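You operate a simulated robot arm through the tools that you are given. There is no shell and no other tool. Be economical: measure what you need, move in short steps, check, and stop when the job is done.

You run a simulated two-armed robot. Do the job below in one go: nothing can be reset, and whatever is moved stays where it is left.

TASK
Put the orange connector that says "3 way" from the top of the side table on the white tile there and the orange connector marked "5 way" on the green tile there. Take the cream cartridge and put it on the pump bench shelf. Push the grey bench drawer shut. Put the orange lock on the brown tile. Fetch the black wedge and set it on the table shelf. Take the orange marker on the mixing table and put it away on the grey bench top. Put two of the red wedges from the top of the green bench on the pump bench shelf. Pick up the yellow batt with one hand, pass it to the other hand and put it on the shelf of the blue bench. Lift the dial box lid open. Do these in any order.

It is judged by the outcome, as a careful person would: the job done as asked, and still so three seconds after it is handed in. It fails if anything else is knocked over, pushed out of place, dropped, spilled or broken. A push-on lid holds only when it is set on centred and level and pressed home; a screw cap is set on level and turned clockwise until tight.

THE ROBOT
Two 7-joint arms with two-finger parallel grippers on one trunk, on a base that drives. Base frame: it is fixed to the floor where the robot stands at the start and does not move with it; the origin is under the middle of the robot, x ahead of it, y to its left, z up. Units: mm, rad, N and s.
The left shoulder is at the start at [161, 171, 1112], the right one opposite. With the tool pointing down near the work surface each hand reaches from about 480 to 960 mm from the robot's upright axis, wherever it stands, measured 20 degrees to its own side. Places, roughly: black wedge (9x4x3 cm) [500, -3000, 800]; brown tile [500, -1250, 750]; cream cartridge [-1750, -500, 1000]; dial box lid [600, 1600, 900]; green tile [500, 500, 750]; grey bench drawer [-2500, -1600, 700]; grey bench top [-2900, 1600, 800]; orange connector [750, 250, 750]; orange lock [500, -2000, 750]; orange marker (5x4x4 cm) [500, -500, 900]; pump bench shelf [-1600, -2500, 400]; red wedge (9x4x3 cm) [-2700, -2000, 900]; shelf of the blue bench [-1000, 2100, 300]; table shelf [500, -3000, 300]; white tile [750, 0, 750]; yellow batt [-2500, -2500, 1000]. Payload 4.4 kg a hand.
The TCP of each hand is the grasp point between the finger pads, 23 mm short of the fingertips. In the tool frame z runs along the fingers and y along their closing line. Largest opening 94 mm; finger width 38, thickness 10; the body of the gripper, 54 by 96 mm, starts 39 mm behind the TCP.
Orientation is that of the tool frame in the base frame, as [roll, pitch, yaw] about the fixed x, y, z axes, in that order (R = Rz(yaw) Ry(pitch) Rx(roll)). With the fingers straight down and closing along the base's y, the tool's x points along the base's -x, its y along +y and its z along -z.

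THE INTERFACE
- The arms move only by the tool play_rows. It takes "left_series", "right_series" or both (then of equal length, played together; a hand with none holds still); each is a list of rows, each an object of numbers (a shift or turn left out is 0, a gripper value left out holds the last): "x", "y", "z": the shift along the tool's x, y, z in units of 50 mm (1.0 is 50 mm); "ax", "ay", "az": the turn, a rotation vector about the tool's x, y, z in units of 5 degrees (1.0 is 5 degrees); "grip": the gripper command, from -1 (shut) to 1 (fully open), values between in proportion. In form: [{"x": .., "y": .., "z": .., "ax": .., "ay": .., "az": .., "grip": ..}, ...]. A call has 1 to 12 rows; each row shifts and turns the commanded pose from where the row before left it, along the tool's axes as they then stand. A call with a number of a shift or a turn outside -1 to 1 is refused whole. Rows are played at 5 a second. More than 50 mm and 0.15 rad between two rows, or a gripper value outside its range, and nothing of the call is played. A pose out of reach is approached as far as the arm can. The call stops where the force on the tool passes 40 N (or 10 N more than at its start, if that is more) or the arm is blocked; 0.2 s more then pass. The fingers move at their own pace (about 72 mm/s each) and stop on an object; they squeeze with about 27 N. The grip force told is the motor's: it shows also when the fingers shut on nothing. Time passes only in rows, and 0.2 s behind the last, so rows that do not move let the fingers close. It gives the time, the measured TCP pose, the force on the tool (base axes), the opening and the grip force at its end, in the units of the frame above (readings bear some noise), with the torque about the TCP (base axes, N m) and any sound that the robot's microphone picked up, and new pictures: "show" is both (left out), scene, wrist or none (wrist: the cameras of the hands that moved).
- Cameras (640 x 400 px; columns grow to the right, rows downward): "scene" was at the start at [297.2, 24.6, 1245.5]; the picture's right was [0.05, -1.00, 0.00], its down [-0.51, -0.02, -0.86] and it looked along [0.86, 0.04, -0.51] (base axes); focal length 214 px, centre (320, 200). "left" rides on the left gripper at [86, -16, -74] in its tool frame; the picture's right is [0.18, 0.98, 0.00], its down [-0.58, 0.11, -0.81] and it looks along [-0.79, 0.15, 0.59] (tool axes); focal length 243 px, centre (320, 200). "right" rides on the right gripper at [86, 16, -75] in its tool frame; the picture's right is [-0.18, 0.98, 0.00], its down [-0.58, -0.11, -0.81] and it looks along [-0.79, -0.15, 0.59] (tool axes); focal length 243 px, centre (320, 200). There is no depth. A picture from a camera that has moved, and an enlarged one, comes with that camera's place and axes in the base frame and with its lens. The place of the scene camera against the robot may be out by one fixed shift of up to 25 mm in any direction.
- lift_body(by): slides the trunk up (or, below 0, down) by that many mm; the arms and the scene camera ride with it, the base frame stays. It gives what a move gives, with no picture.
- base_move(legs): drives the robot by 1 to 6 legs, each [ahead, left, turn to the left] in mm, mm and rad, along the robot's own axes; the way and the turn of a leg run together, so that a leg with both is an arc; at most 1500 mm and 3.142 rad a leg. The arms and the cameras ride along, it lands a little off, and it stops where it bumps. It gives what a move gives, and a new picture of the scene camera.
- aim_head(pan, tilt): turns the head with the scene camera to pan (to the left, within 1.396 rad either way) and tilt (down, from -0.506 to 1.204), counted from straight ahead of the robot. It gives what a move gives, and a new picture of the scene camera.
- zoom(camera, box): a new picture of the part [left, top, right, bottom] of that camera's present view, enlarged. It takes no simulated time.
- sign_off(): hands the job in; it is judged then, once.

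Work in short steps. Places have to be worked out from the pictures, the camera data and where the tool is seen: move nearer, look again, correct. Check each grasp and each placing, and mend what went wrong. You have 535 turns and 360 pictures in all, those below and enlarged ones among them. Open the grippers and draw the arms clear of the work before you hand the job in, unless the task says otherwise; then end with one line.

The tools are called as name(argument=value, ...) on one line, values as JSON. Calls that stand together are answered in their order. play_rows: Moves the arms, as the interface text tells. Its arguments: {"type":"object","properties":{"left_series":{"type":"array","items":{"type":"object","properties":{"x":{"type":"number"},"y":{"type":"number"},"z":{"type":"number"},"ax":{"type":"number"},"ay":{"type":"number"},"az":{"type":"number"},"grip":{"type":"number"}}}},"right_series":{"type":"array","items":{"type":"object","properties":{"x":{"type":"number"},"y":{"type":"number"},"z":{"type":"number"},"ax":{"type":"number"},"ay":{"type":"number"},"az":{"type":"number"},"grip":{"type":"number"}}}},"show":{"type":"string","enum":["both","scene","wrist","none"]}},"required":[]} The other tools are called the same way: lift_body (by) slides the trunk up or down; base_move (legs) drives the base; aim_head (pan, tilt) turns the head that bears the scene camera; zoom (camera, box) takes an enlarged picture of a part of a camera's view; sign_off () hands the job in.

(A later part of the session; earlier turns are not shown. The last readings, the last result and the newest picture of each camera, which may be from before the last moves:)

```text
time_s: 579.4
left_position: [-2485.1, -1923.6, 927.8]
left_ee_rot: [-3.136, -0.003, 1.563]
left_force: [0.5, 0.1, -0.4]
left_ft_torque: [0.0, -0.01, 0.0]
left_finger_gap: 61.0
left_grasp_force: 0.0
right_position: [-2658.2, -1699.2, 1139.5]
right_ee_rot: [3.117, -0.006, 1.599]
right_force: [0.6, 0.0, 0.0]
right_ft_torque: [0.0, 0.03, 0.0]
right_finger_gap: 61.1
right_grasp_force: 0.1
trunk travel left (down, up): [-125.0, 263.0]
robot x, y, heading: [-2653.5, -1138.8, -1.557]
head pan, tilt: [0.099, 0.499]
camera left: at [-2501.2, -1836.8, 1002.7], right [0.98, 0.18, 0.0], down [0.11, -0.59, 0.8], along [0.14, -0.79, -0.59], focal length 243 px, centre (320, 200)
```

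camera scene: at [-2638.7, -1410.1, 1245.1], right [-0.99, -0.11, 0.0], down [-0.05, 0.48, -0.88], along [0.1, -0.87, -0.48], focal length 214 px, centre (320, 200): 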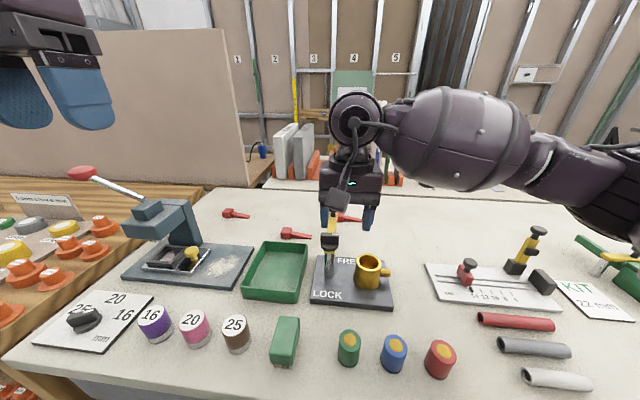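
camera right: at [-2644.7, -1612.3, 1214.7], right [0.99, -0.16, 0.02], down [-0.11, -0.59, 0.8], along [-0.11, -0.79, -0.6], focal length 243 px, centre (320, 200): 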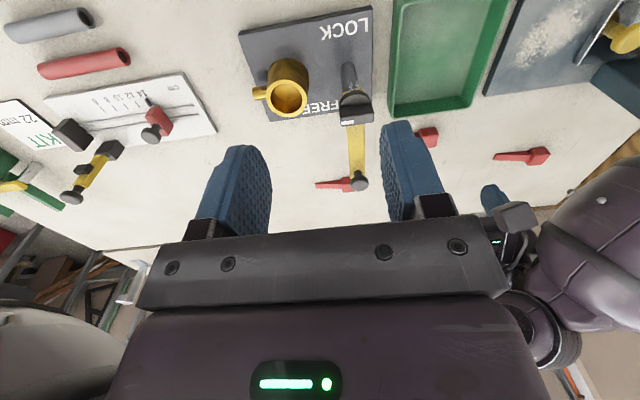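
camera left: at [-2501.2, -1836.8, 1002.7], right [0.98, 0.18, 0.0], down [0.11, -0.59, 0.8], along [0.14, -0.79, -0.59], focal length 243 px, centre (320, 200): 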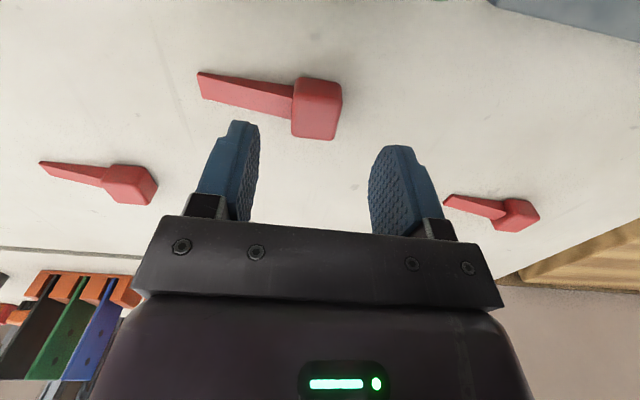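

I'll fine-adjust by a few mm, descend to TCP z≈891, and close.

play_rows(left_series=[{"x": 0.13, "y": -0.08}, {"z": 0.4}, {"z": 0.33}, {}, {"grip": -1}, {"grip": -1}, {"grip": -1}, {}], show="wrist")

```text
time_s: 581.2
left_position: [-2490.9, -1917.1, 890.2]
left_ee_rot: [-3.137, -0.004, 1.564]
left_force: [0.3, 0.2, 1.7]
left_ft_torque: [0.01, 0.0, 0.01]
left_finger_gap: 29.0
left_grasp_force: 27.5
right_position: [-2659.0, -1699.5, 1137.9]
right_ee_rot: [3.119, -0.007, 1.598]
right_force: [-0.1, 0.1, 0.9]
right_ft_torque: [0.01, 0.0, -0.01]
right_finger_gap: 61.1
right_grasp_force: 0.0
trunk travel left (down, up): [-125.0, 263.0]
robot x, y, heading: [-2661.8, -1136.7, -1.561]
head pan, tilt: [0.099, 0.499]
camera left: at [-2507.0, -1831.3, 965.0], right [0.98, 0.18, 0.0], down [0.11, -0.59, 0.8], along [0.14, -0.79, -0.6], focal length 243 px, centre (320, 200)
```

left: 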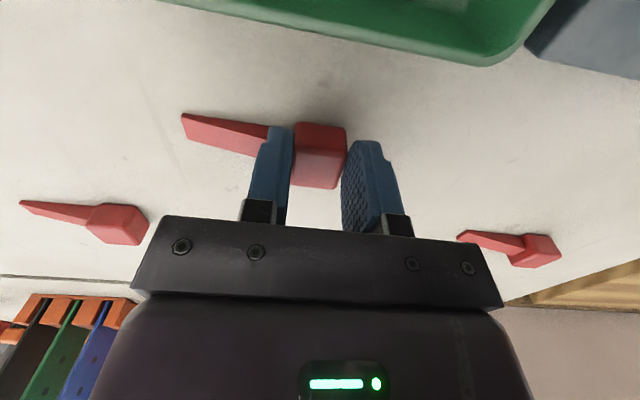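

The left hand now holds wedge 2. I'll lift and tuck it, then shift the base left toward wedge 1 near (-2258, -2015).

play_rows(left_series=[{"z": -0.5}, {"z": -0.9}, {"z": -0.9}, {"z": -0.9}, {"z": -0.9}, {"z": -0.9, "x": 0.3}, {"z": -0.6, "x": 0.7}, {"x": 0.9}, {"x": 0.9}, {"x": 0.9}, {"x": 0.9}, {"x": 0.9}], show="none")

base_move(legs=[[0, 365, 0]])

```text
time_s: 583.8
left_position: [-2485.3, -1643.8, 1169.9]
left_ee_rot: [-3.138, -0.003, 1.564]
left_force: [0.1, 1.0, -1.0]
left_ft_torque: [-0.01, 0.02, 0.01]
left_finger_gap: 28.9
left_grasp_force: 26.7
right_position: [-2658.7, -1698.4, 1139.6]
right_ee_rot: [3.118, -0.005, 1.597]
right_force: [0.4, 0.9, 0.0]
right_ft_torque: [0.01, 0.01, 0.01]
right_finger_gap: 61.0
right_grasp_force: 0.1
trunk travel left (down, up): [-125.0, 263.0]
robot x, y, heading: [-2660.0, -1138.3, -1.555]
head pan, tilt: [0.099, 0.499]
```

```text
time_s: 587.5
left_position: [-2116.9, -1637.4, 1170.8]
left_ee_rot: [-3.137, -0.005, 1.569]
left_force: [-0.2, -0.4, -0.7]
left_ft_torque: [0.01, 0.0, -0.01]
left_finger_gap: 28.8
left_grasp_force: 27.4
right_position: [-2289.0, -1692.8, 1138.4]
right_ee_rot: [3.117, -0.006, 1.6]
right_force: [-0.5, -0.2, -0.1]
right_ft_torque: [-0.01, -0.01, 0.02]
right_finger_gap: 61.0
right_grasp_force: 0.0
trunk travel left (down, up): [-125.0, 263.0]
robot x, y, heading: [-2291.3, -1135.6, -1.55]
head pan, tilt: [0.099, 0.499]
camera scene: at [-2269.1, -1403.9, 1245.1], right [-0.99, -0.12, 0.0], down [-0.06, 0.48, -0.88], along [0.1, -0.87, -0.48], focal length 214 px, centre (320, 200)
```

scene: 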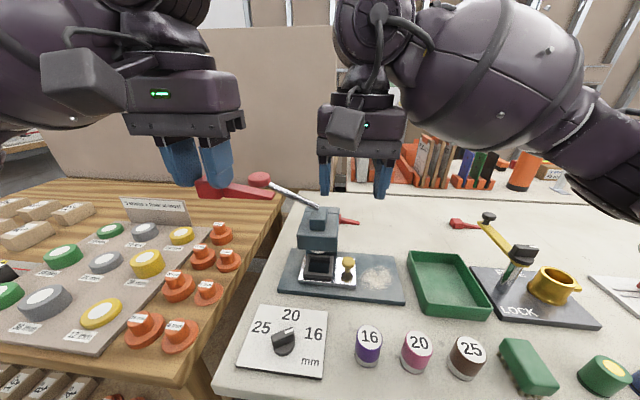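

The press is close to this wedge. I'll move the right hand forward while still high, and look.

play_rows(right_series=[{"x": -0.8, "y": 0.08}, {"x": -0.8, "y": 0.08}, {"x": -0.8, "y": 0.08}, {"x": -0.8, "y": 0.08}, {"x": -0.8, "y": 0.08}, {"x": -0.6, "y": 0.08}, {"x": -0.6}, {}], show="both")

```text
time_s: 589.4
left_position: [-2116.5, -1638.6, 1170.3]
left_ee_rot: [-3.138, -0.005, 1.566]
left_force: [-0.4, -1.1, -0.5]
left_ft_torque: [-0.02, 0.01, -0.01]
left_finger_gap: 29.0
left_grasp_force: 27.0
right_position: [-2257.7, -1949.5, 1137.6]
right_ee_rot: [3.117, -0.008, 1.605]
right_force: [0.2, -0.4, 0.0]
right_ft_torque: [0.0, -0.01, 0.0]
right_finger_gap: 61.0
right_grasp_force: 0.0
trunk travel left (down, up): [-125.0, 263.0]
robot x, y, heading: [-2288.1, -1133.6, -1.552]
head pan, tilt: [0.099, 0.499]
camera scene: at [-2269.7, -1403.7, 1245.1], right [-0.99, -0.12, 0.0], down [-0.06, 0.48, -0.88], along [0.1, -0.87, -0.48], focal length 214 px, centre (320, 200)
camera right: at [-2243.3, -1864.5, 1212.5], right [0.99, -0.15, 0.02], down [-0.11, -0.59, 0.8], along [-0.11, -0.79, -0.6], focal length 243 px, centre (320, 200)
```

scene: 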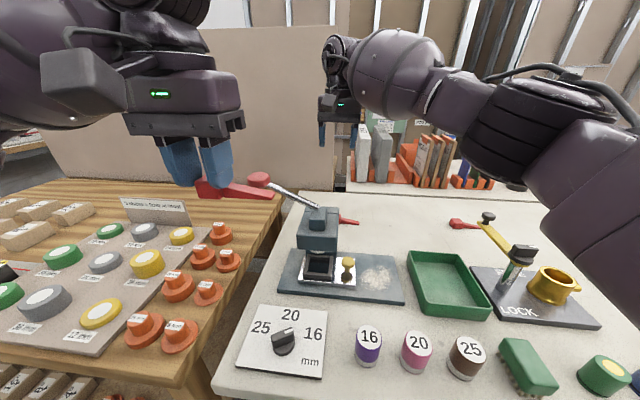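
right: 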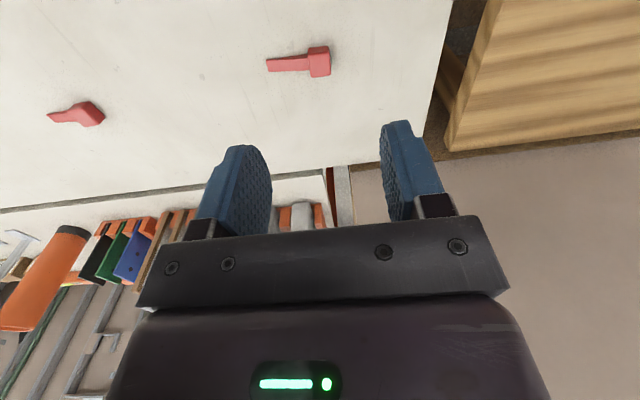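

Wedge 1's block is at about (-2259, -2005), and the press stays clear behind. I'll move over and lower to z≈930 for a check.

play_rows(right_series=[{"x": -0.6, "y": -0.03}, {"x": -0.5, "y": -0.03}, {"z": 0.8}, {"z": 0.8}, {"z": 0.8}, {"z": 0.8}, {"z": 0.8}, {"z": 0.2}, {}], show="wrist")

```text
time_s: 591.4
left_position: [-2117.9, -1638.1, 1171.1]
left_ee_rot: [-3.138, -0.003, 1.567]
left_force: [0.2, -1.1, -0.3]
left_ft_torque: [-0.03, 0.01, -0.01]
left_finger_gap: 28.9
left_grasp_force: 27.0
right_position: [-2259.4, -1983.9, 923.0]
right_ee_rot: [3.117, -0.008, 1.602]
right_force: [-0.4, -0.5, -0.4]
right_ft_torque: [0.0, -0.02, -0.02]
right_finger_gap: 61.2
right_grasp_force: 0.0
right hand out of reach, approached as far as the arm can: row 2
trunk travel left (down, up): [-125.0, 263.0]
robot x, y, heading: [-2286.9, -1131.2, -1.548]
head pan, tilt: [0.099, 0.499]
camera right: at [-2246.7, -1897.8, 997.6], right [0.99, -0.15, 0.02], down [-0.11, -0.59, 0.8], along [-0.11, -0.79, -0.6], focal length 243 px, centre (320, 200)
```

right: 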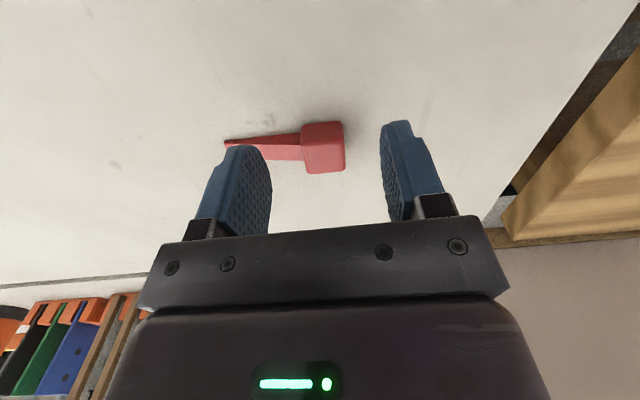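

The block is 14 mm further forward. I'll adjust, descend to z≈891 and close.

play_rows(right_series=[{"x": -0.29, "y": 0.02}, {"z": 0.35}, {"z": 0.29}, {}, {"grip": -1}, {"grip": -1}, {"grip": -1}, {}], show="wrist")

```text
time_s: 593.1
left_position: [-2117.5, -1638.3, 1171.2]
left_ee_rot: [-3.138, -0.003, 1.567]
left_force: [-1.1, 0.5, -0.1]
left_ft_torque: [0.0, 0.05, 0.03]
left_finger_gap: 28.7
left_grasp_force: 27.4
right_position: [-2258.0, -1997.8, 891.2]
right_ee_rot: [3.116, -0.008, 1.602]
right_force: [-0.1, 0.4, 1.6]
right_ft_torque: [-0.04, 0.02, -0.05]
right_finger_gap: 28.9
right_grasp_force: 26.6
trunk travel left (down, up): [-125.0, 263.0]
robot x, y, heading: [-2287.8, -1128.8, -1.549]
head pan, tilt: [0.099, 0.499]
camera right: at [-2244.6, -1911.5, 965.7], right [0.99, -0.15, 0.02], down [-0.11, -0.59, 0.8], along [-0.11, -0.79, -0.6], focal length 243 px, centre (320, 200)
```

right: 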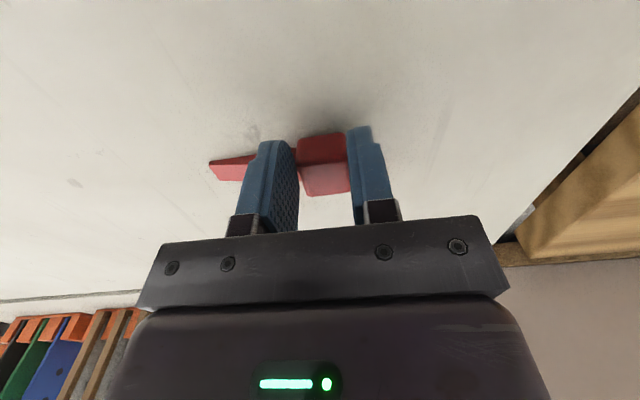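

Both wedges are in hand. I'll lift and retract the right hand, then drive east between the benches at y≈-1100.

play_rows(right_series=[{"z": -0.4}, {"z": -0.9}, {"z": -0.9}, {"z": -0.9}, {"z": -0.9}, {"z": -0.9}, {"z": -0.9, "x": 0.3}, {"x": 0.9}, {"x": 0.9}, {"x": 0.9}, {"x": 0.9}, {"x": 0.9}], show="none")

play_rows(right_series=[{"x": 0.9}, {"x": 0.7}, {}], show="none")

base_move(legs=[[-30, 0, -0.02], [0, 1450, 0], [0, 560, 0]])

```text
time_s: 595.8
left_position: [-2116.6, -1637.6, 1170.9]
left_ee_rot: [-3.138, -0.004, 1.566]
left_force: [0.7, 1.0, 0.5]
left_ft_torque: [0.01, -0.01, -0.02]
left_finger_gap: 28.9
left_grasp_force: 27.5
right_position: [-2252.7, -1967.5, 1168.8]
right_ee_rot: [3.117, -0.01, 1.603]
right_force: [0.1, 0.9, -0.9]
right_ft_torque: [-0.02, 0.05, -0.03]
right_finger_gap: 28.6
right_grasp_force: 26.8
right hand out of reach, approached as far as the arm can: row 5, 6, 8, 9, 10, 11, 12
trunk travel left (down, up): [-125.0, 263.0]
robot x, y, heading: [-2294.4, -1129.1, -1.556]
head pan, tilt: [0.099, 0.499]
```

```text
time_s: 596.5
left_position: [-2116.4, -1637.2, 1170.8]
left_ee_rot: [-3.136, -0.004, 1.568]
left_force: [0.4, 1.0, 0.5]
left_ft_torque: [-0.01, 0.02, 0.02]
left_finger_gap: 28.6
left_grasp_force: 26.4
right_position: [-2246.0, -1963.1, 1175.2]
right_ee_rot: [3.117, -0.008, 1.604]
right_force: [0.1, -0.2, -0.3]
right_ft_torque: [0.0, 0.0, 0.01]
right_finger_gap: 28.6
right_grasp_force: 27.3
right hand out of reach, approached as far as the arm can: row 1, 2
trunk travel left (down, up): [-125.0, 263.0]
robot x, y, heading: [-2290.4, -1128.6, -1.557]
head pan, tilt: [0.099, 0.499]
```

```text
time_s: 614.9
left_position: [-104.9, -1577.9, 1171.0]
left_ee_rot: [-3.136, -0.006, 1.575]
left_force: [-0.3, 0.9, 0.4]
left_ft_torque: [-0.01, -0.01, 0.0]
left_finger_gap: 28.8
left_grasp_force: 27.1
right_position: [-231.8, -1904.7, 1175.0]
right_ee_rot: [3.117, -0.008, 1.608]
right_force: [0.4, 0.2, -0.8]
right_ft_torque: [0.02, 0.0, -0.01]
right_finger_gap: 28.9
right_grasp_force: 26.8
trunk travel left (down, up): [-125.0, 263.0]
robot x, y, heading: [-282.5, -1071.4, -1.546]
head pan, tilt: [0.099, 0.499]
camera scene: at [-258.3, -1345.3, 1245.1], right [-0.99, -0.12, 0.0], down [-0.06, 0.47, -0.88], along [0.11, -0.87, -0.48], focal length 214 px, centre (320, 200)
```

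scene: 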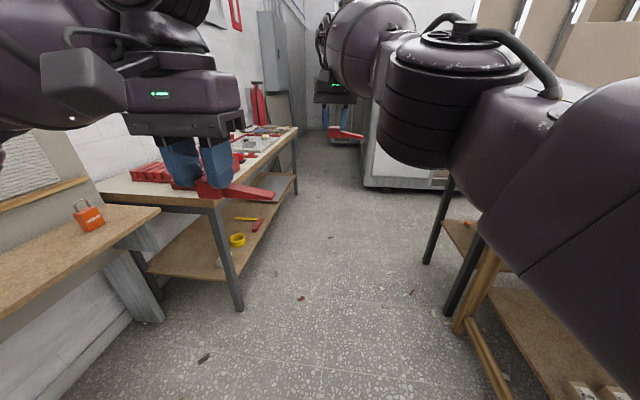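

I'm in the east corridor. I'll first lower and retract the right hand a little, then drive south to y≈-3230.

play_rows(right_series=[{"z": 0.6}, {"z": 0.6}, {"x": 0.8}, {"x": 0.8}, {"x": 0.8}, {"x": 0.8}, {"x": 0.8}, {}], show="none")

base_move(legs=[[1450, 0, -0.02], [720, 0, 0], [0, 0, -1.57]])

```text
time_s: 616.9
left_position: [-105.5, -1576.7, 1169.7]
left_ee_rot: [-3.138, -0.004, 1.573]
left_force: [-0.4, 0.6, -0.3]
left_ft_torque: [0.04, 0.01, 0.01]
left_finger_gap: 28.7
left_grasp_force: 27.2
right_position: [-226.2, -1908.9, 1137.7]
right_ee_rot: [3.115, -0.028, 1.53]
right_force: [-0.4, 0.2, 0.2]
right_ft_torque: [0.02, -0.04, 0.0]
right_finger_gap: 28.8
right_grasp_force: 27.3
right hand out of reach, approached as far as the arm can: row 1, 2, 3, 4, 5, 6, 7
trunk travel left (down, up): [-125.0, 263.0]
robot x, y, heading: [-282.4, -1071.0, -1.55]
head pan, tilt: [0.099, 0.499]
stopped in row 8 (right hand): the arm was blocked; the commanded pose is now the measured one
```

```text
time_s: 628.8
left_position: [-218.4, -3745.4, 1169.0]
left_ee_rot: [-3.131, -0.003, 1.27]
left_force: [-0.2, -0.6, 0.4]
left_ft_torque: [0.01, 0.02, -0.01]
left_finger_gap: 29.0
left_grasp_force: 26.6
right_position: [-422.0, -4028.1, 1138.4]
right_ee_rot: [3.123, -0.028, 1.26]
right_force: [0.3, 0.6, -0.3]
right_ft_torque: [0.01, 0.03, 0.0]
right_finger_gap: 29.0
right_grasp_force: 27.1
trunk travel left (down, up): [-125.0, 263.0]
robot x, y, heading: [-242.7, -3207.0, -1.844]
head pan, tilt: [0.099, 0.499]
stopped in leg 3: the robot was blocked; the commanded pose is now the measured one
camera scene: at [-300.7, -3475.9, 1244.7], right [-0.98, 0.17, 0.0], down [0.08, 0.47, -0.88], along [-0.15, -0.86, -0.48], focal length 214 px, centre (320, 200)
```

scene: 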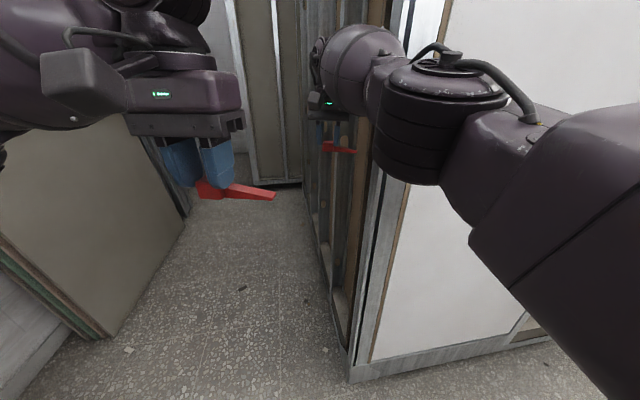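

The extended right arm met the pod's corner. I'll turn back, reverse north, and free the right arm's posture by moving it outward to its own side.

base_move(legs=[[0, 0, 0.28], [-650, 0, 0]])

play_rows(right_series=[{"y": -0.8}, {"y": -0.8}, {"y": -0.8}, {"y": -0.8}, {"x": 0.6}, {"x": 0.8}, {"x": 0.8}, {"x": 0.8}, {}], show="none")

```text
time_s: 633.2
left_position: [-78.8, -3083.3, 1171.0]
left_ee_rot: [-3.137, -0.003, 1.553]
left_force: [0.3, -0.5, 0.7]
left_ft_torque: [-0.04, 0.04, 0.0]
left_finger_gap: 28.7
left_grasp_force: 27.2
right_position: [-197.9, -3410.5, 1139.2]
right_ee_rot: [3.121, -0.025, 1.537]
right_force: [0.1, -0.5, -0.1]
right_ft_torque: [0.02, 0.02, 0.01]
right_finger_gap: 28.8
right_grasp_force: 27.3
trunk travel left (down, up): [-125.0, 263.0]
robot x, y, heading: [-244.9, -2574.7, -1.559]
head pan, tilt: [0.099, 0.499]
camera scene: at [-227.7, -2848.6, 1245.0], right [-0.99, -0.11, 0.0], down [-0.05, 0.48, -0.88], along [0.1, -0.87, -0.48], focal length 214 px, centre (320, 200)
```

scene: 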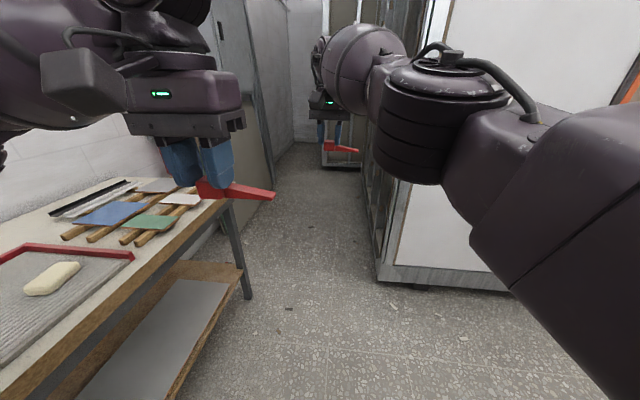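

```text
time_s: 635.2
left_position: [-77.5, -3083.1, 1170.3]
left_ee_rot: [-3.137, -0.003, 1.554]
left_force: [0.3, 0.0, -0.7]
left_ft_torque: [-0.02, 0.01, 0.03]
left_finger_gap: 29.0
left_grasp_force: 27.3
right_position: [-282.5, -3428.9, 1180.4]
right_ee_rot: [3.117, -0.027, 1.535]
right_force: [0.6, -0.2, 0.2]
right_ft_torque: [0.01, 0.0, -0.01]
right_finger_gap: 28.6
right_grasp_force: 26.5
right hand out of reach, approached as far as the arm can: row 1, 2, 3, 4, 5, 6, 7, 8
trunk travel left (down, up): [-125.0, 263.0]
robot x, y, heading: [-246.5, -2577.6, -1.56]
head pan, tilt: [0.099, 0.499]
```

The right arm seems stuck in an extended posture. I'll try bringing it down while easing back slightly.

play_rows(right_series=[{"z": 0.8}, {"z": 0.8}, {"z": 0.8}, {"z": 0.8}, {"z": 0.8}, {}], show="none")

```text
time_s: 636.6
left_position: [-77.8, -3083.4, 1170.9]
left_ee_rot: [-3.137, -0.001, 1.553]
left_force: [-0.2, 0.4, 0.2]
left_ft_torque: [-0.03, -0.02, -0.03]
left_finger_gap: 28.5
left_grasp_force: 27.2
right_position: [-270.4, -3457.7, 987.4]
right_ee_rot: [3.118, -0.024, 1.536]
right_force: [-0.3, 0.2, 0.5]
right_ft_torque: [0.01, 0.02, 0.0]
right_finger_gap: 28.9
right_grasp_force: 26.6
right hand out of reach, approached as far as the arm can: row 1, 2, 3, 4, 5
trunk travel left (down, up): [-125.0, 263.0]
robot x, y, heading: [-245.7, -2577.8, -1.561]
head pan, tilt: [0.099, 0.499]
```

It swung down on a straight arm. I'll tilt the tool forward so the wrist must come back and the elbow bends.

play_rows(right_series=[{"ay": -1}, {"ay": -1}, {"ay": -1}, {"ay": -1, "x": 0.3}, {"ay": -1, "x": 0.4}, {"ay": -1, "x": 0.5}, {"x": 0.6}, {"x": 0.6}, {}], show="scene")

```text
time_s: 638.6
left_position: [-78.2, -3084.4, 1170.7]
left_ee_rot: [-3.136, -0.005, 1.554]
left_force: [1.0, 0.4, -0.3]
left_ft_torque: [0.02, 0.01, 0.01]
left_finger_gap: 28.9
left_grasp_force: 27.1
right_position: [-208.1, -3515.3, 937.2]
right_ee_rot: [3.116, 0.498, 1.52]
right_force: [0.1, -0.2, -0.1]
right_ft_torque: [0.02, -0.01, -0.01]
right_finger_gap: 29.0
right_grasp_force: 27.5
right hand out of reach, approached as far as the arm can: row 1, 2, 3, 4, 5, 6, 7, 8
trunk travel left (down, up): [-125.0, 263.0]
robot x, y, heading: [-243.8, -2571.9, -1.561]
head pan, tilt: [0.099, 0.499]
camera scene: at [-227.7, -2848.4, 1245.2], right [-0.99, -0.11, 0.0], down [-0.05, 0.48, -0.88], along [0.1, -0.87, -0.48], focal length 214 px, centre (320, 200)
```

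scene: 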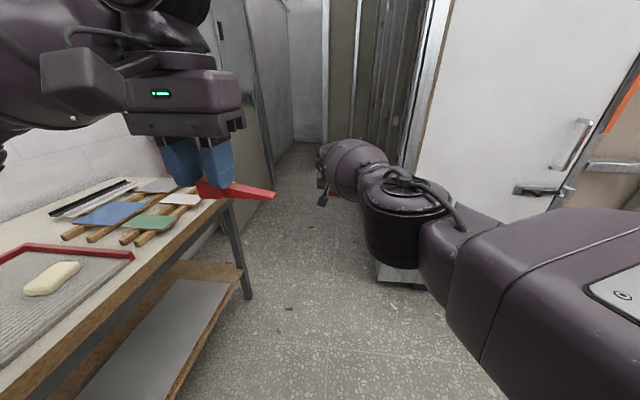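

The arm is still straight. I'll try swinging the target out to the right and up, to let the elbow fold.

play_rows(right_series=[{"y": -0.9}, {"y": -0.9}, {"y": -0.9}, {"y": -0.9}, {"y": -0.9}, {"y": -0.9}, {"y": -0.9}, {"y": -0.9}, {"y": -0.9}, {}], show="none")

```text
time_s: 640.8
left_position: [-77.9, -3084.3, 1170.9]
left_ee_rot: [-3.137, -0.004, 1.553]
left_force: [0.7, 0.5, -0.6]
left_ft_torque: [0.02, 0.02, 0.03]
left_finger_gap: 28.7
left_grasp_force: 26.6
right_position: [-592.0, -3553.3, 925.0]
right_ee_rot: [3.117, 0.498, 1.521]
right_force: [1.3, -0.3, 0.0]
right_ft_torque: [0.01, -0.03, 0.01]
right_finger_gap: 28.9
right_grasp_force: 27.1
right hand out of reach, approached as far as the arm can: row 1, 2, 3, 4, 5
trunk travel left (down, up): [-125.0, 263.0]
robot x, y, heading: [-245.3, -2575.3, -1.563]
head pan, tilt: [0.099, 0.499]
```

It's in a reachable pose again out on the right. Now I'll retract from there.

play_rows(right_series=[{"x": 0.75, "z": -0.41}, {"x": 0.75, "z": -0.41}, {"x": 0.75, "z": -0.41}, {"x": 0.75, "z": -0.41}, {"x": 0.75, "z": -0.41}, {"x": 0.75, "z": -0.41}, {"x": 0.75, "z": -0.41}, {}], show="none")

```text
time_s: 642.6
left_position: [-77.0, -3084.2, 1170.4]
left_ee_rot: [-3.135, -0.006, 1.553]
left_force: [0.0, -0.2, -0.1]
left_ft_torque: [0.0, 0.02, 0.01]
left_finger_gap: 28.8
left_grasp_force: 27.2
right_position: [-582.8, -3253.6, 922.1]
right_ee_rot: [3.115, 0.497, 1.523]
right_force: [-0.5, -0.1, 0.2]
right_ft_torque: [0.04, 0.01, 0.01]
right_finger_gap: 28.9
right_grasp_force: 27.0
trunk travel left (down, up): [-125.0, 263.0]
robot x, y, heading: [-248.3, -2575.7, -1.562]
head pan, tilt: [0.099, 0.499]
```

Free now. I'll level the right tool, raise it, and tuck it.

play_rows(right_series=[{"ay": 0.95}, {"ay": 0.95}, {"ay": 0.95}, {"ay": 0.95}, {"ay": 0.95}, {"ay": 0.95, "z": -0.6}, {"z": -0.8, "y": 0.4}, {"z": -0.8, "y": 0.4}, {"z": -0.8, "y": 0.4}, {"z": -0.6, "x": 0.5}, {"x": 0.8}, {}], show="none")

base_move(legs=[[640, 0, 0], [0, 0, -1.57], [600, 0, 0], [0, 0, -1.57]])

```text
time_s: 645.2
left_position: [-77.8, -3084.2, 1169.3]
left_ee_rot: [-3.138, -0.003, 1.553]
left_force: [0.5, 0.1, -0.2]
left_ft_torque: [0.02, -0.03, 0.0]
left_finger_gap: 28.8
left_grasp_force: 27.1
right_position: [-526.0, -3186.1, 1102.5]
right_ee_rot: [3.118, -0.001, 1.535]
right_force: [-0.7, -0.8, -0.5]
right_ft_torque: [-0.01, -0.02, -0.03]
right_finger_gap: 29.0
right_grasp_force: 27.0
trunk travel left (down, up): [-125.0, 263.0]
robot x, y, heading: [-246.8, -2575.9, -1.554]
head pan, tilt: [0.099, 0.499]
```

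```text
time_s: 657.1
left_position: [-1369.7, -3177.1, 1170.2]
left_ee_rot: [-3.135, -0.003, -0.412]
left_force: [-0.2, 0.9, 1.0]
left_ft_torque: [-0.02, 0.05, -0.02]
left_finger_gap: 28.8
left_grasp_force: 26.9
right_position: [-1298.4, -2734.5, 1111.1]
right_ee_rot: [3.097, 0.019, -0.399]
right_force: [0.3, -0.2, 1.2]
right_ft_torque: [-0.01, 0.02, 0.02]
right_finger_gap: 28.7
right_grasp_force: 27.4
trunk travel left (down, up): [-125.0, 263.0]
robot x, y, heading: [-831.6, -3221.3, 2.76]
head pan, tilt: [0.099, 0.499]
stopped in leg 4: the robot was blocked; the commanded pose is now the measured one
camera scene: at [-1106.0, -3094.7, 1244.3], right [0.28, 0.96, 0.0], down [0.46, -0.13, -0.88], along [-0.84, 0.25, -0.48], focal length 214 px, centre (320, 200)
```

scene: 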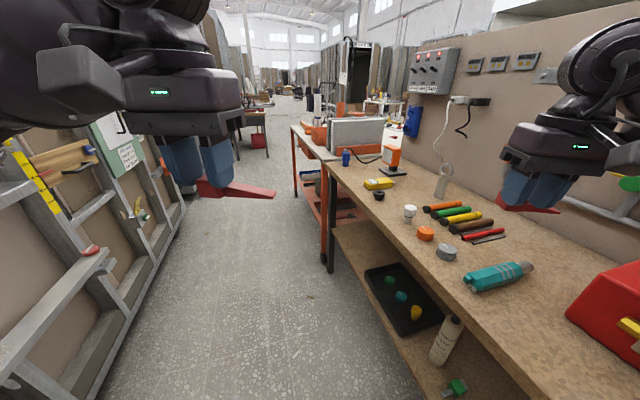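

The right arm met something while turning so close to the pump bench. I'll turn back to face west, move south a little, and go on to the west part of the bench before turning.

base_move(legs=[[0, 0, 0.37], [0, 150, 0], [1060, 0, 0], [0, 0, -1.57]])

aim_head(pan=-0.3, tilt=0.6)

```text
time_s: 669.0
left_position: [-2033.1, -2827.2, 1171.4]
left_ee_rot: [-3.137, -0.002, -1.625]
left_force: [-0.1, 0.0, 0.8]
left_ft_torque: [0.05, 0.04, 0.01]
left_finger_gap: 28.5
left_grasp_force: 26.7
right_position: [-1592.6, -2738.3, 1112.1]
right_ee_rot: [3.101, 0.018, -1.618]
right_force: [-0.1, -0.1, -1.4]
right_ft_torque: [0.02, 0.04, -0.04]
right_finger_gap: 28.7
right_grasp_force: 26.9
trunk travel left (down, up): [-125.0, 263.0]
robot x, y, heading: [-1882.8, -3339.5, 1.544]
head pan, tilt: [0.099, 0.499]
camera scene: at [-1878.9, -3026.4, 1245.1], right [1.0, 0.07, 0.0], down [0.03, -0.48, -0.88], along [-0.06, 0.88, -0.48], focal length 214 px, centre (320, 200)
```

scene: 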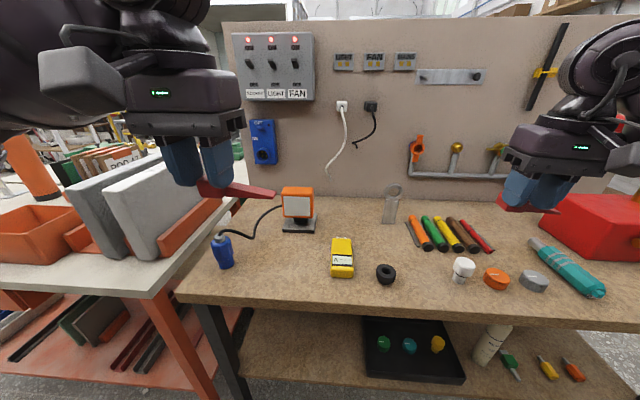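

```text
time_s: 669.9
left_position: [-2033.8, -2826.9, 1171.3]
left_ee_rot: [-3.137, -0.002, -1.624]
left_force: [-0.3, -0.1, 0.0]
left_ft_torque: [-0.01, 0.0, 0.01]
left_finger_gap: 28.8
left_grasp_force: 27.1
right_position: [-1592.9, -2738.8, 1110.1]
right_ee_rot: [3.1, 0.02, -1.618]
right_force: [0.5, 0.0, -0.3]
right_ft_torque: [0.0, 0.01, -0.01]
right_finger_gap: 28.8
right_grasp_force: 27.0
trunk travel left (down, up): [-125.0, 263.0]
robot x, y, heading: [-1886.6, -3343.0, 1.545]
head pan, tilt: [-0.3, 0.6]
camera scene: at [-1844.2, -3033.4, 1236.0], right [0.95, -0.32, 0.0], down [-0.18, -0.54, -0.83], along [0.26, 0.78, -0.56], focal length 214 px, centre (320, 200)
```

scene: 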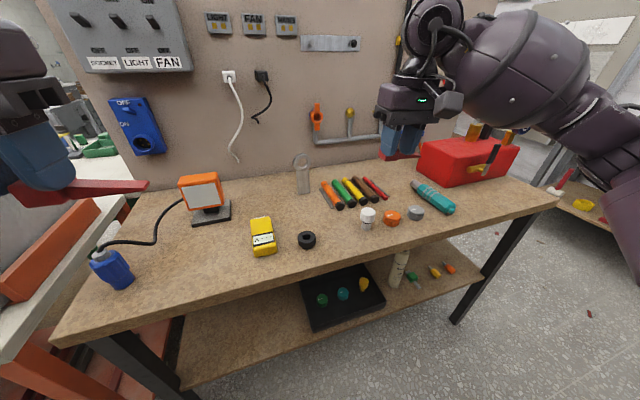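

The pump bench looks intact, and the shelf's west part is free. I'll back off 95 mm, lower the trunk, and bring the left hand down in front of the shelf.

base_move(legs=[[-95, 0, 0.02]])

lift_body(by=-120)

play_rows(left_series=[{"z": 0.9}, {"z": 0.9}, {"z": 0.9}, {"z": 0.9}, {"z": 0.9}, {"z": 0.9}, {"z": 0.9}, {"z": 0.9}, {"z": 0.9}, {"z": 0.9}, {"z": 0.9}, {"z": 0.9}], show="scene")

```text
time_s: 671.0
left_position: [-2043.7, -2924.9, 1170.5]
left_ee_rot: [-3.136, -0.002, -1.606]
left_force: [0.7, -0.5, 0.3]
left_ft_torque: [0.02, -0.02, -0.01]
left_finger_gap: 28.6
left_grasp_force: 27.3
right_position: [-1605.2, -2829.4, 1110.8]
right_ee_rot: [3.1, 0.02, -1.599]
right_force: [-0.6, -1.3, 0.5]
right_ft_torque: [-0.01, 0.0, 0.04]
right_finger_gap: 28.7
right_grasp_force: 26.7
trunk travel left (down, up): [-125.0, 263.0]
robot x, y, heading: [-1887.4, -3438.0, 1.565]
head pan, tilt: [-0.3, 0.6]
camera scene: at [-1851.2, -3128.6, 1235.9], right [0.95, -0.3, 0.0], down [-0.17, -0.54, -0.83], along [0.25, 0.79, -0.56], focal length 214 px, centre (320, 200)
```

scene: 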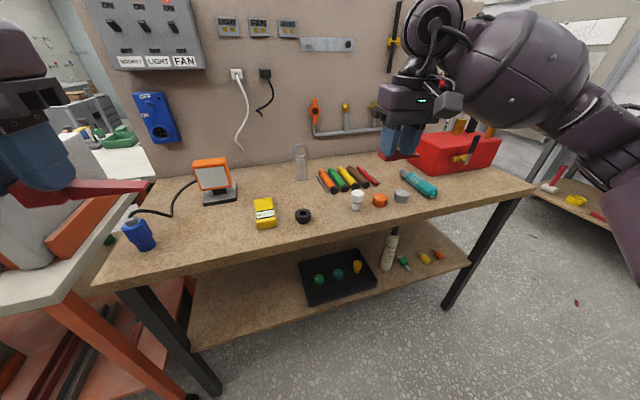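

```text
time_s: 672.5
left_position: [-2045.6, -2926.2, 1051.3]
left_ee_rot: [-3.138, 0.002, -1.605]
left_force: [-0.2, -0.3, -0.6]
left_ft_torque: [0.0, 0.0, 0.02]
left_finger_gap: 28.8
left_grasp_force: 27.1
right_position: [-1605.4, -2829.5, 991.6]
right_ee_rot: [3.1, 0.022, -1.599]
right_force: [-0.5, -1.2, -1.1]
right_ft_torque: [0.01, -0.02, -0.01]
right_finger_gap: 28.9
right_grasp_force: 26.5
trunk travel left (down, up): [-5.0, 383.0]
robot x, y, heading: [-1882.3, -3436.1, 1.56]
head pan, tilt: [-0.3, 0.6]
```

```text
time_s: 675.1
left_position: [-2050.3, -2889.3, 568.8]
left_ee_rot: [-3.137, 0.002, -1.606]
left_force: [0.6, 0.8, -0.2]
left_ft_torque: [-0.02, -0.03, 0.0]
left_finger_gap: 28.9
left_grasp_force: 27.2
left hand out of reach, approached as far as the arm can: row 2, 3, 4, 5, 6
right_position: [-1605.0, -2829.4, 990.8]
right_ee_rot: [3.1, 0.02, -1.599]
right_force: [0.2, 0.4, -1.4]
right_ft_torque: [0.0, 0.0, 0.0]
right_finger_gap: 29.0
right_grasp_force: 26.8
trunk travel left (down, up): [-5.0, 383.0]
robot x, y, heading: [-1883.1, -3437.0, 1.56]
head pan, tilt: [-0.3, 0.6]
camera scene: at [-1850.4, -3027.8, 1088.6], right [0.95, -0.3, 0.0], down [-0.17, -0.54, -0.82], along [0.25, 0.79, -0.57], focal length 214 px, centre (320, 200)
```

scene: 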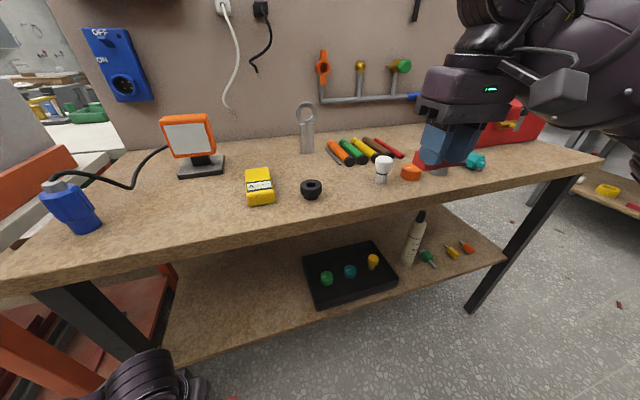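

The left hand is down in front of the bench. I'll shift right to x≈-1920, away from the leg, and lower to about z 500.

play_rows(left_series=[{"y": -0.65, "z": 0.33}, {"y": -0.65, "z": 0.33}, {"y": -0.65, "z": 0.33}, {"y": -0.65, "z": 0.33}, {}], show="none")

aim_head(pan=0.1, tilt=0.85)

```text
time_s: 676.3
left_position: [-1918.9, -2893.5, 501.6]
left_ee_rot: [-3.137, -0.003, -1.603]
left_force: [-0.1, 0.0, -0.4]
left_ft_torque: [0.0, 0.02, 0.01]
left_finger_gap: 28.8
left_grasp_force: 27.7
right_position: [-1605.0, -2828.7, 991.5]
right_ee_rot: [3.1, 0.018, -1.599]
right_force: [-0.2, 0.0, -0.3]
right_ft_torque: [0.0, 0.0, 0.02]
right_finger_gap: 28.8
right_grasp_force: 27.1
trunk travel left (down, up): [-5.0, 383.0]
robot x, y, heading: [-1886.9, -3434.6, 1.563]
head pan, tilt: [-0.3, 0.6]
```

```text
time_s: 677.1
left_position: [-1918.9, -2894.3, 502.6]
left_ee_rot: [-3.137, -0.002, -1.606]
left_force: [-0.2, -0.6, 0.1]
left_ft_torque: [0.0, 0.0, -0.02]
left_finger_gap: 28.8
left_grasp_force: 26.9
right_position: [-1605.7, -2828.7, 990.8]
right_ee_rot: [3.1, 0.02, -1.599]
right_force: [-0.2, 0.3, 0.3]
right_ft_torque: [0.0, -0.01, 0.0]
right_finger_gap: 29.0
right_grasp_force: 27.2
trunk travel left (down, up): [-5.0, 383.0]
robot x, y, heading: [-1880.6, -3437.4, 1.56]
head pan, tilt: [0.099, 0.85]
camera scene: at [-1884.2, -3034.3, 1067.9], right [1.0, 0.09, 0.0], down [0.07, -0.75, -0.66], along [-0.06, 0.66, -0.75], focal length 214 px, centre (320, 200)
```

scene: 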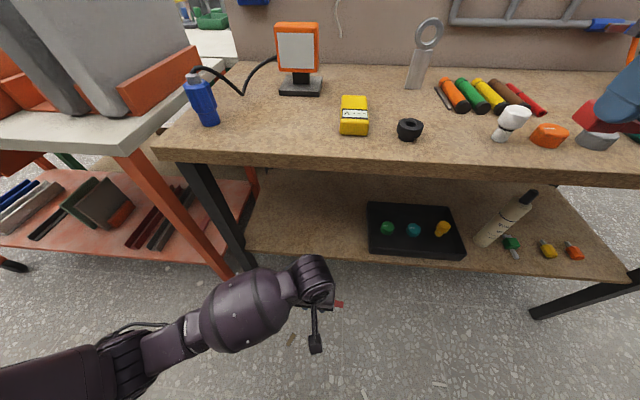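

The hand is low and clear, and the shelf patch left of the tray is free. I'll move it forward over the shelf.

play_rows(left_series=[{"x": -0.8}, {"x": -0.8}, {"x": -0.8}, {"x": -0.8}, {"x": -0.8}, {"x": -0.7}, {}], show="scene")

```text
time_s: 678.8
left_position: [-1910.5, -2657.2, 503.2]
left_ee_rot: [-3.134, 0.001, -1.606]
left_force: [0.0, 0.3, 0.1]
left_ft_torque: [-0.01, 0.05, 0.01]
left_finger_gap: 28.6
left_grasp_force: 26.9
right_position: [-1605.3, -2828.1, 990.8]
right_ee_rot: [3.1, 0.02, -1.598]
right_force: [-0.4, 0.5, -0.9]
right_ft_torque: [0.03, -0.01, 0.0]
right_finger_gap: 28.7
right_grasp_force: 26.2
trunk travel left (down, up): [-5.0, 383.0]
robot x, y, heading: [-1888.1, -3436.1, 1.564]
head pan, tilt: [0.099, 0.85]
camera scene: at [-1884.3, -3034.3, 1067.8], right [1.0, 0.09, 0.0], down [0.07, -0.75, -0.66], along [-0.06, 0.66, -0.75], focal length 214 px, centre (320, 200)
```

scene: 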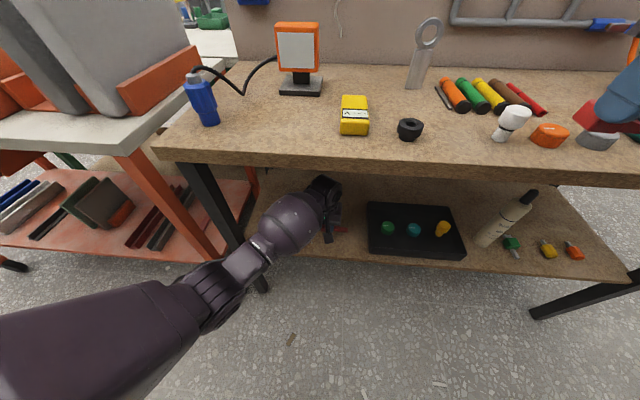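

It's in place over the shelf with no contact. I'll lower until it touches.

play_rows(left_series=[{"z": 0.3}, {"z": 0.2}, {"z": 0.1}, {"z": 0.08}, {"z": 0.08}, {}], show="none")

```text
time_s: 680.1
left_position: [-1910.6, -2658.5, 464.7]
left_ee_rot: [-3.137, -0.002, -1.605]
left_force: [0.0, -0.1, 0.7]
left_ft_torque: [0.02, 0.0, 0.03]
left_finger_gap: 28.7
left_grasp_force: 26.5
right_position: [-1605.4, -2827.9, 991.0]
right_ee_rot: [3.1, 0.02, -1.6]
right_force: [-0.4, 0.3, -0.6]
right_ft_torque: [-0.01, 0.01, -0.01]
right_finger_gap: 28.6
right_grasp_force: 27.1
trunk travel left (down, up): [-5.0, 383.0]
robot x, y, heading: [-1884.3, -3432.9, 1.566]
head pan, tilt: [0.099, 0.85]
```

play_rows(left_series=[{"z": 0.08}, {"z": 0.08}, {"z": 0.08}, {"z": 0.08}, {}], show="none")

```text
time_s: 681.2
left_position: [-1909.2, -2655.5, 456.8]
left_ee_rot: [-3.132, 0.012, -1.606]
left_force: [-1.4, -1.0, 20.8]
left_ft_torque: [0.09, 0.01, -0.03]
left_finger_gap: 28.8
left_grasp_force: 27.1
right_position: [-1605.6, -2830.5, 992.3]
right_ee_rot: [3.099, 0.018, -1.597]
right_force: [-1.1, -0.7, 0.4]
right_ft_torque: [-0.04, 0.03, -0.01]
right_finger_gap: 28.8
right_grasp_force: 26.9
trunk travel left (down, up): [-5.0, 383.0]
robot x, y, heading: [-1886.2, -3438.1, 1.565]
head pan, tilt: [0.099, 0.85]
stopped in row 5 (left hand): the force on the tool passed its limit at 41 N (the readings are from after the stop); the commanded pose is now the measured one
```

Contact: the wedge is on the shelf. I'll open, lift the fingers 35 mm clear of it, and draw back out.

play_rows(left_series=[{"z": -0.03, "grip": 0.1}, {"grip": 0.1}, {"z": -0.4}, {"z": -0.5}, {"x": 0.8}, {"x": 0.8}, {"x": 0.8}, {"x": 0.8}, {"x": 0.8}, {"x": 0.6}, {}], show="scene")

```text
time_s: 683.3
left_position: [-1902.9, -2767.8, 583.4]
left_ee_rot: [3.109, 0.216, -1.644]
left_force: [-0.5, 0.8, -1.4]
left_ft_torque: [-0.05, -0.06, 0.01]
left_finger_gap: 51.7
left_grasp_force: 0.0
right_position: [-1598.1, -2834.7, 1003.0]
right_ee_rot: [3.087, 0.038, -1.6]
right_force: [1.1, 2.1, -1.1]
right_ft_torque: [-0.14, 0.11, 0.02]
right_finger_gap: 28.9
right_grasp_force: 26.6
trunk travel left (down, up): [-5.0, 383.0]
robot x, y, heading: [-1885.8, -3438.4, 1.563]
head pan, tilt: [0.099, 0.85]
stopped in row 10 (left hand): the arm was blocked; the commanded pose is now the measured one
camera scene: at [-1874.8, -3041.9, 1077.8], right [1.0, 0.09, -0.01], down [0.06, -0.75, -0.66], along [-0.07, 0.66, -0.75], focal length 214 px, centre (320, 200)
```

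scene: 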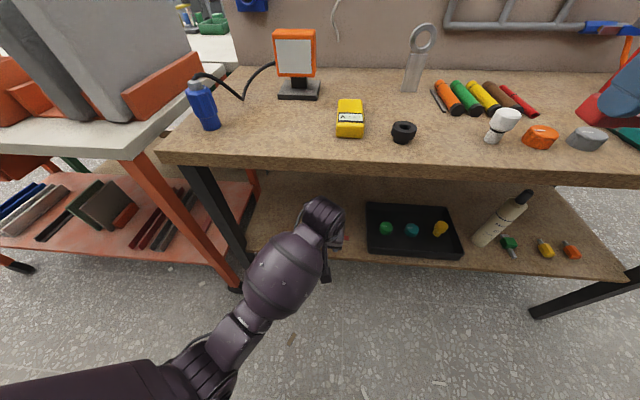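

The arm drifted up against the bench top while retracting. I'll lower it again and back the base out straight instead.

play_rows(left_series=[{"z": 0.4, "ay": 0.5}, {"z": 0.4, "ay": 0.5}, {"z": 0.3, "ay": 0.5}, {}], show="none")

base_move(legs=[[-75, 0, 0]])

```text
time_s: 684.3
left_position: [-1919.3, -2763.8, 525.1]
left_ee_rot: [3.107, 0.085, -1.637]
left_force: [-0.6, 0.3, -0.2]
left_ft_torque: [-0.03, -0.01, 0.02]
left_finger_gap: 51.9
left_grasp_force: 0.0
right_position: [-1608.9, -2839.5, 1006.4]
right_ee_rot: [3.102, 0.042, -1.599]
right_force: [-0.6, -0.2, -0.2]
right_ft_torque: [-0.01, -0.01, 0.01]
right_finger_gap: 28.7
right_grasp_force: 27.4
trunk travel left (down, up): [-5.0, 383.0]
robot x, y, heading: [-1886.4, -3434.1, 1.565]
head pan, tilt: [0.099, 0.85]
```

```text
time_s: 685.3
left_position: [-1918.1, -2838.3, 525.7]
left_ee_rot: [3.112, 0.084, -1.637]
left_force: [0.0, 0.2, -0.3]
left_ft_torque: [-0.01, -0.01, 0.02]
left_finger_gap: 51.7
left_grasp_force: 0.1
right_position: [-1608.1, -2913.2, 1006.6]
right_ee_rot: [3.1, 0.039, -1.601]
right_force: [0.2, -0.9, -0.5]
right_ft_torque: [-0.01, -0.02, 0.01]
right_finger_gap: 29.0
right_grasp_force: 27.2
trunk travel left (down, up): [-5.0, 383.0]
robot x, y, heading: [-1888.2, -3511.9, 1.565]
head pan, tilt: [0.099, 0.85]
camera scene: at [-1887.2, -3119.9, 1076.5], right [1.0, 0.09, 0.0], down [0.07, -0.74, -0.67], along [-0.06, 0.66, -0.75], focal length 214 px, centre (320, 200)
```

scene: 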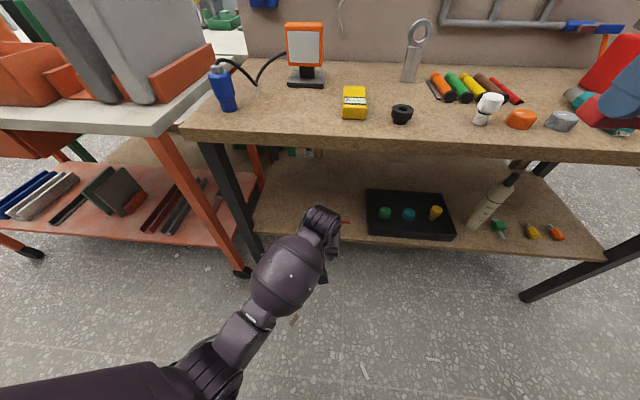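

The first wedge is visible on the shelf. I'll raise the left arm, shift the base 210 mm left, and lower the right hand with the second wedge.

play_rows(left_series=[{"z": -0.9}, {"z": -0.9}, {"z": -0.9}, {"z": -0.9}, {"z": -0.9}, {"z": -0.9, "y": 0.4}, {"z": -0.9, "y": 0.4}, {"z": -0.9, "y": 0.4}, {"y": 0.8}, {"y": 0.8}, {"y": 0.8}, {}], show="none")

base_move(legs=[[0, 210, 0]])

play_rows(right_series=[{"z": 0.7, "y": 0.45}, {"z": 0.7, "y": 0.45}, {"z": 0.7, "y": 0.45}, {"z": 0.7, "y": 0.45}, {"z": 0.7, "y": 0.45}, {"z": 0.7, "y": 0.45}, {"z": 0.7, "y": 0.45}, {"z": 0.7, "y": 0.45}, {"z": 0.8, "y": 0.4}, {"z": 0.9}, {"z": 0.9}, {"z": 0.9}], show="scene")

```text
time_s: 686.3
left_position: [-1977.4, -2820.9, 649.4]
left_ee_rot: [2.918, 0.117, -1.644]
left_force: [0.1, -1.1, 1.5]
left_ft_torque: [0.0, -0.01, -0.02]
left_finger_gap: 51.6
left_grasp_force: 0.0
left hand out of reach, approached as far as the arm can: row 4
right_position: [-1605.5, -2903.4, 987.9]
right_ee_rot: [3.098, 0.02, -1.597]
right_force: [1.0, -0.3, -0.8]
right_ft_torque: [-0.01, 0.03, 0.01]
right_finger_gap: 28.8
right_grasp_force: 26.6
trunk travel left (down, up): [-5.0, 383.0]
robot x, y, heading: [-1887.6, -3510.4, 1.565]
head pan, tilt: [0.099, 0.85]
stopped in row 4 (left hand): the arm was blocked; the commanded pose is now the measured one
```

```text
time_s: 688.7
left_position: [-2184.7, -2818.7, 649.5]
left_ee_rot: [2.919, 0.116, -1.643]
left_force: [0.6, 0.4, -0.5]
left_ft_torque: [-0.01, 0.01, 0.0]
left_finger_gap: 51.5
left_grasp_force: 0.1
right_position: [-1815.4, -2902.4, 992.0]
right_ee_rot: [3.099, 0.022, -1.599]
right_force: [0.7, 0.6, -0.1]
right_ft_torque: [-0.03, -0.01, 0.01]
right_finger_gap: 29.0
right_grasp_force: 27.1
trunk travel left (down, up): [-5.0, 383.0]
robot x, y, heading: [-2093.9, -3512.4, 1.565]
head pan, tilt: [0.099, 0.85]
camera scene: at [-2093.9, -3108.3, 1067.9], right [1.0, 0.09, 0.0], down [0.07, -0.75, -0.66], along [-0.06, 0.66, -0.75], focal length 214 px, centre (320, 200)
```

scene: 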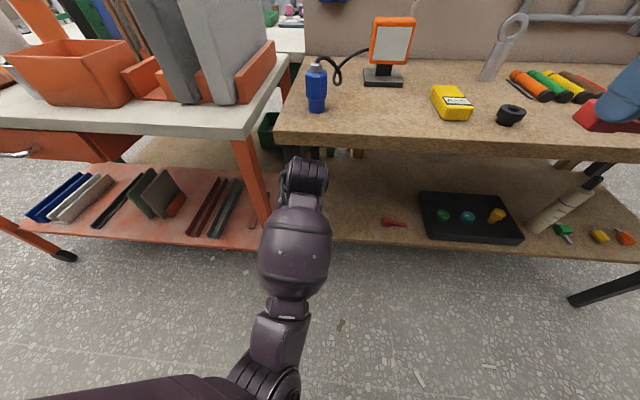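

```text
time_s: 691.3
left_position: [-2186.7, -2819.4, 650.6]
left_ee_rot: [2.919, 0.117, -1.642]
left_force: [0.6, 0.0, -0.3]
left_ft_torque: [0.01, -0.02, 0.01]
left_finger_gap: 51.6
left_grasp_force: 0.1
right_position: [-2035.4, -2886.2, 546.5]
right_ee_rot: [3.1, 0.019, -1.599]
right_force: [0.8, 0.2, -0.2]
right_ft_torque: [-0.05, 0.02, -0.03]
right_finger_gap: 28.8
right_grasp_force: 26.8
trunk travel left (down, up): [-5.0, 383.0]
robot x, y, heading: [-2093.8, -3514.1, 1.559]
head pan, tilt: [0.099, 0.85]
camera scene: at [-2093.8, -3108.0, 1067.7], right [1.0, 0.09, 0.0], down [0.07, -0.75, -0.66], along [-0.06, 0.66, -0.75], focal length 214 px, centre (320, 200)
```

scene: 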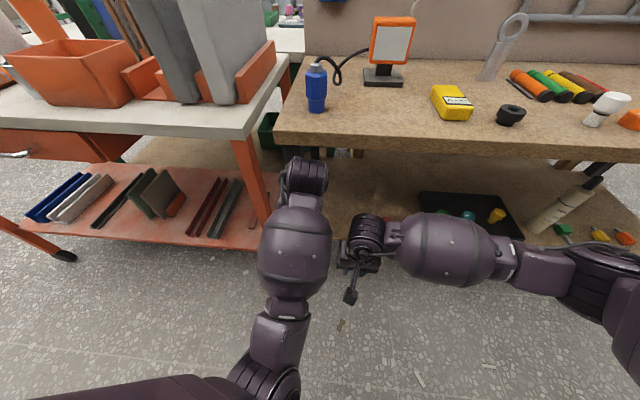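

The first wedge rests well on the shelf. I'll bring the right hand down to z≈500 and forward over the shelf at x≈-2035.

play_rows(right_series=[{"z": 0.45}, {"z": 0.45}, {"x": -0.8}, {"x": -0.8}, {"x": -0.8}, {"x": -0.8}, {"x": -0.8}, {"x": -0.6}, {}], show="scene")

```text
time_s: 693.3
left_position: [-2186.0, -2820.5, 649.5]
left_ee_rot: [2.918, 0.116, -1.645]
left_force: [-0.4, 0.0, -0.6]
left_ft_torque: [0.0, 0.0, 0.0]
left_finger_gap: 51.6
left_grasp_force: 0.1
right_position: [-2030.3, -2656.3, 505.7]
right_ee_rot: [3.1, 0.021, -1.598]
right_force: [-0.3, 0.4, -0.6]
right_ft_torque: [0.02, 0.03, 0.02]
right_finger_gap: 28.9
right_grasp_force: 26.4
trunk travel left (down, up): [-5.0, 383.0]
robot x, y, heading: [-2094.5, -3511.8, 1.562]
head pan, tilt: [0.099, 0.85]
camera scene: at [-2093.8, -3108.2, 1067.8], right [1.0, 0.09, 0.0], down [0.07, -0.75, -0.66], along [-0.06, 0.66, -0.75], focal length 214 px, centre (320, 200)
```

scene: 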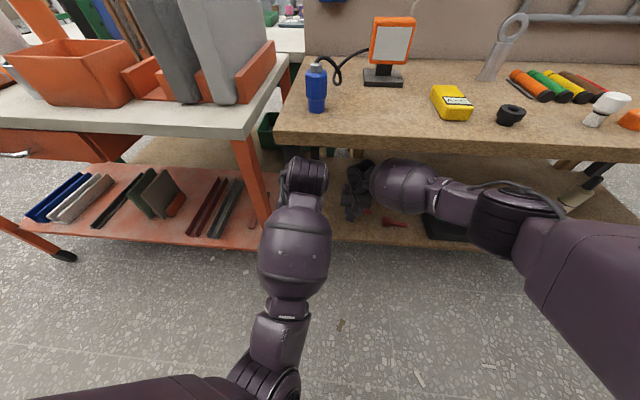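

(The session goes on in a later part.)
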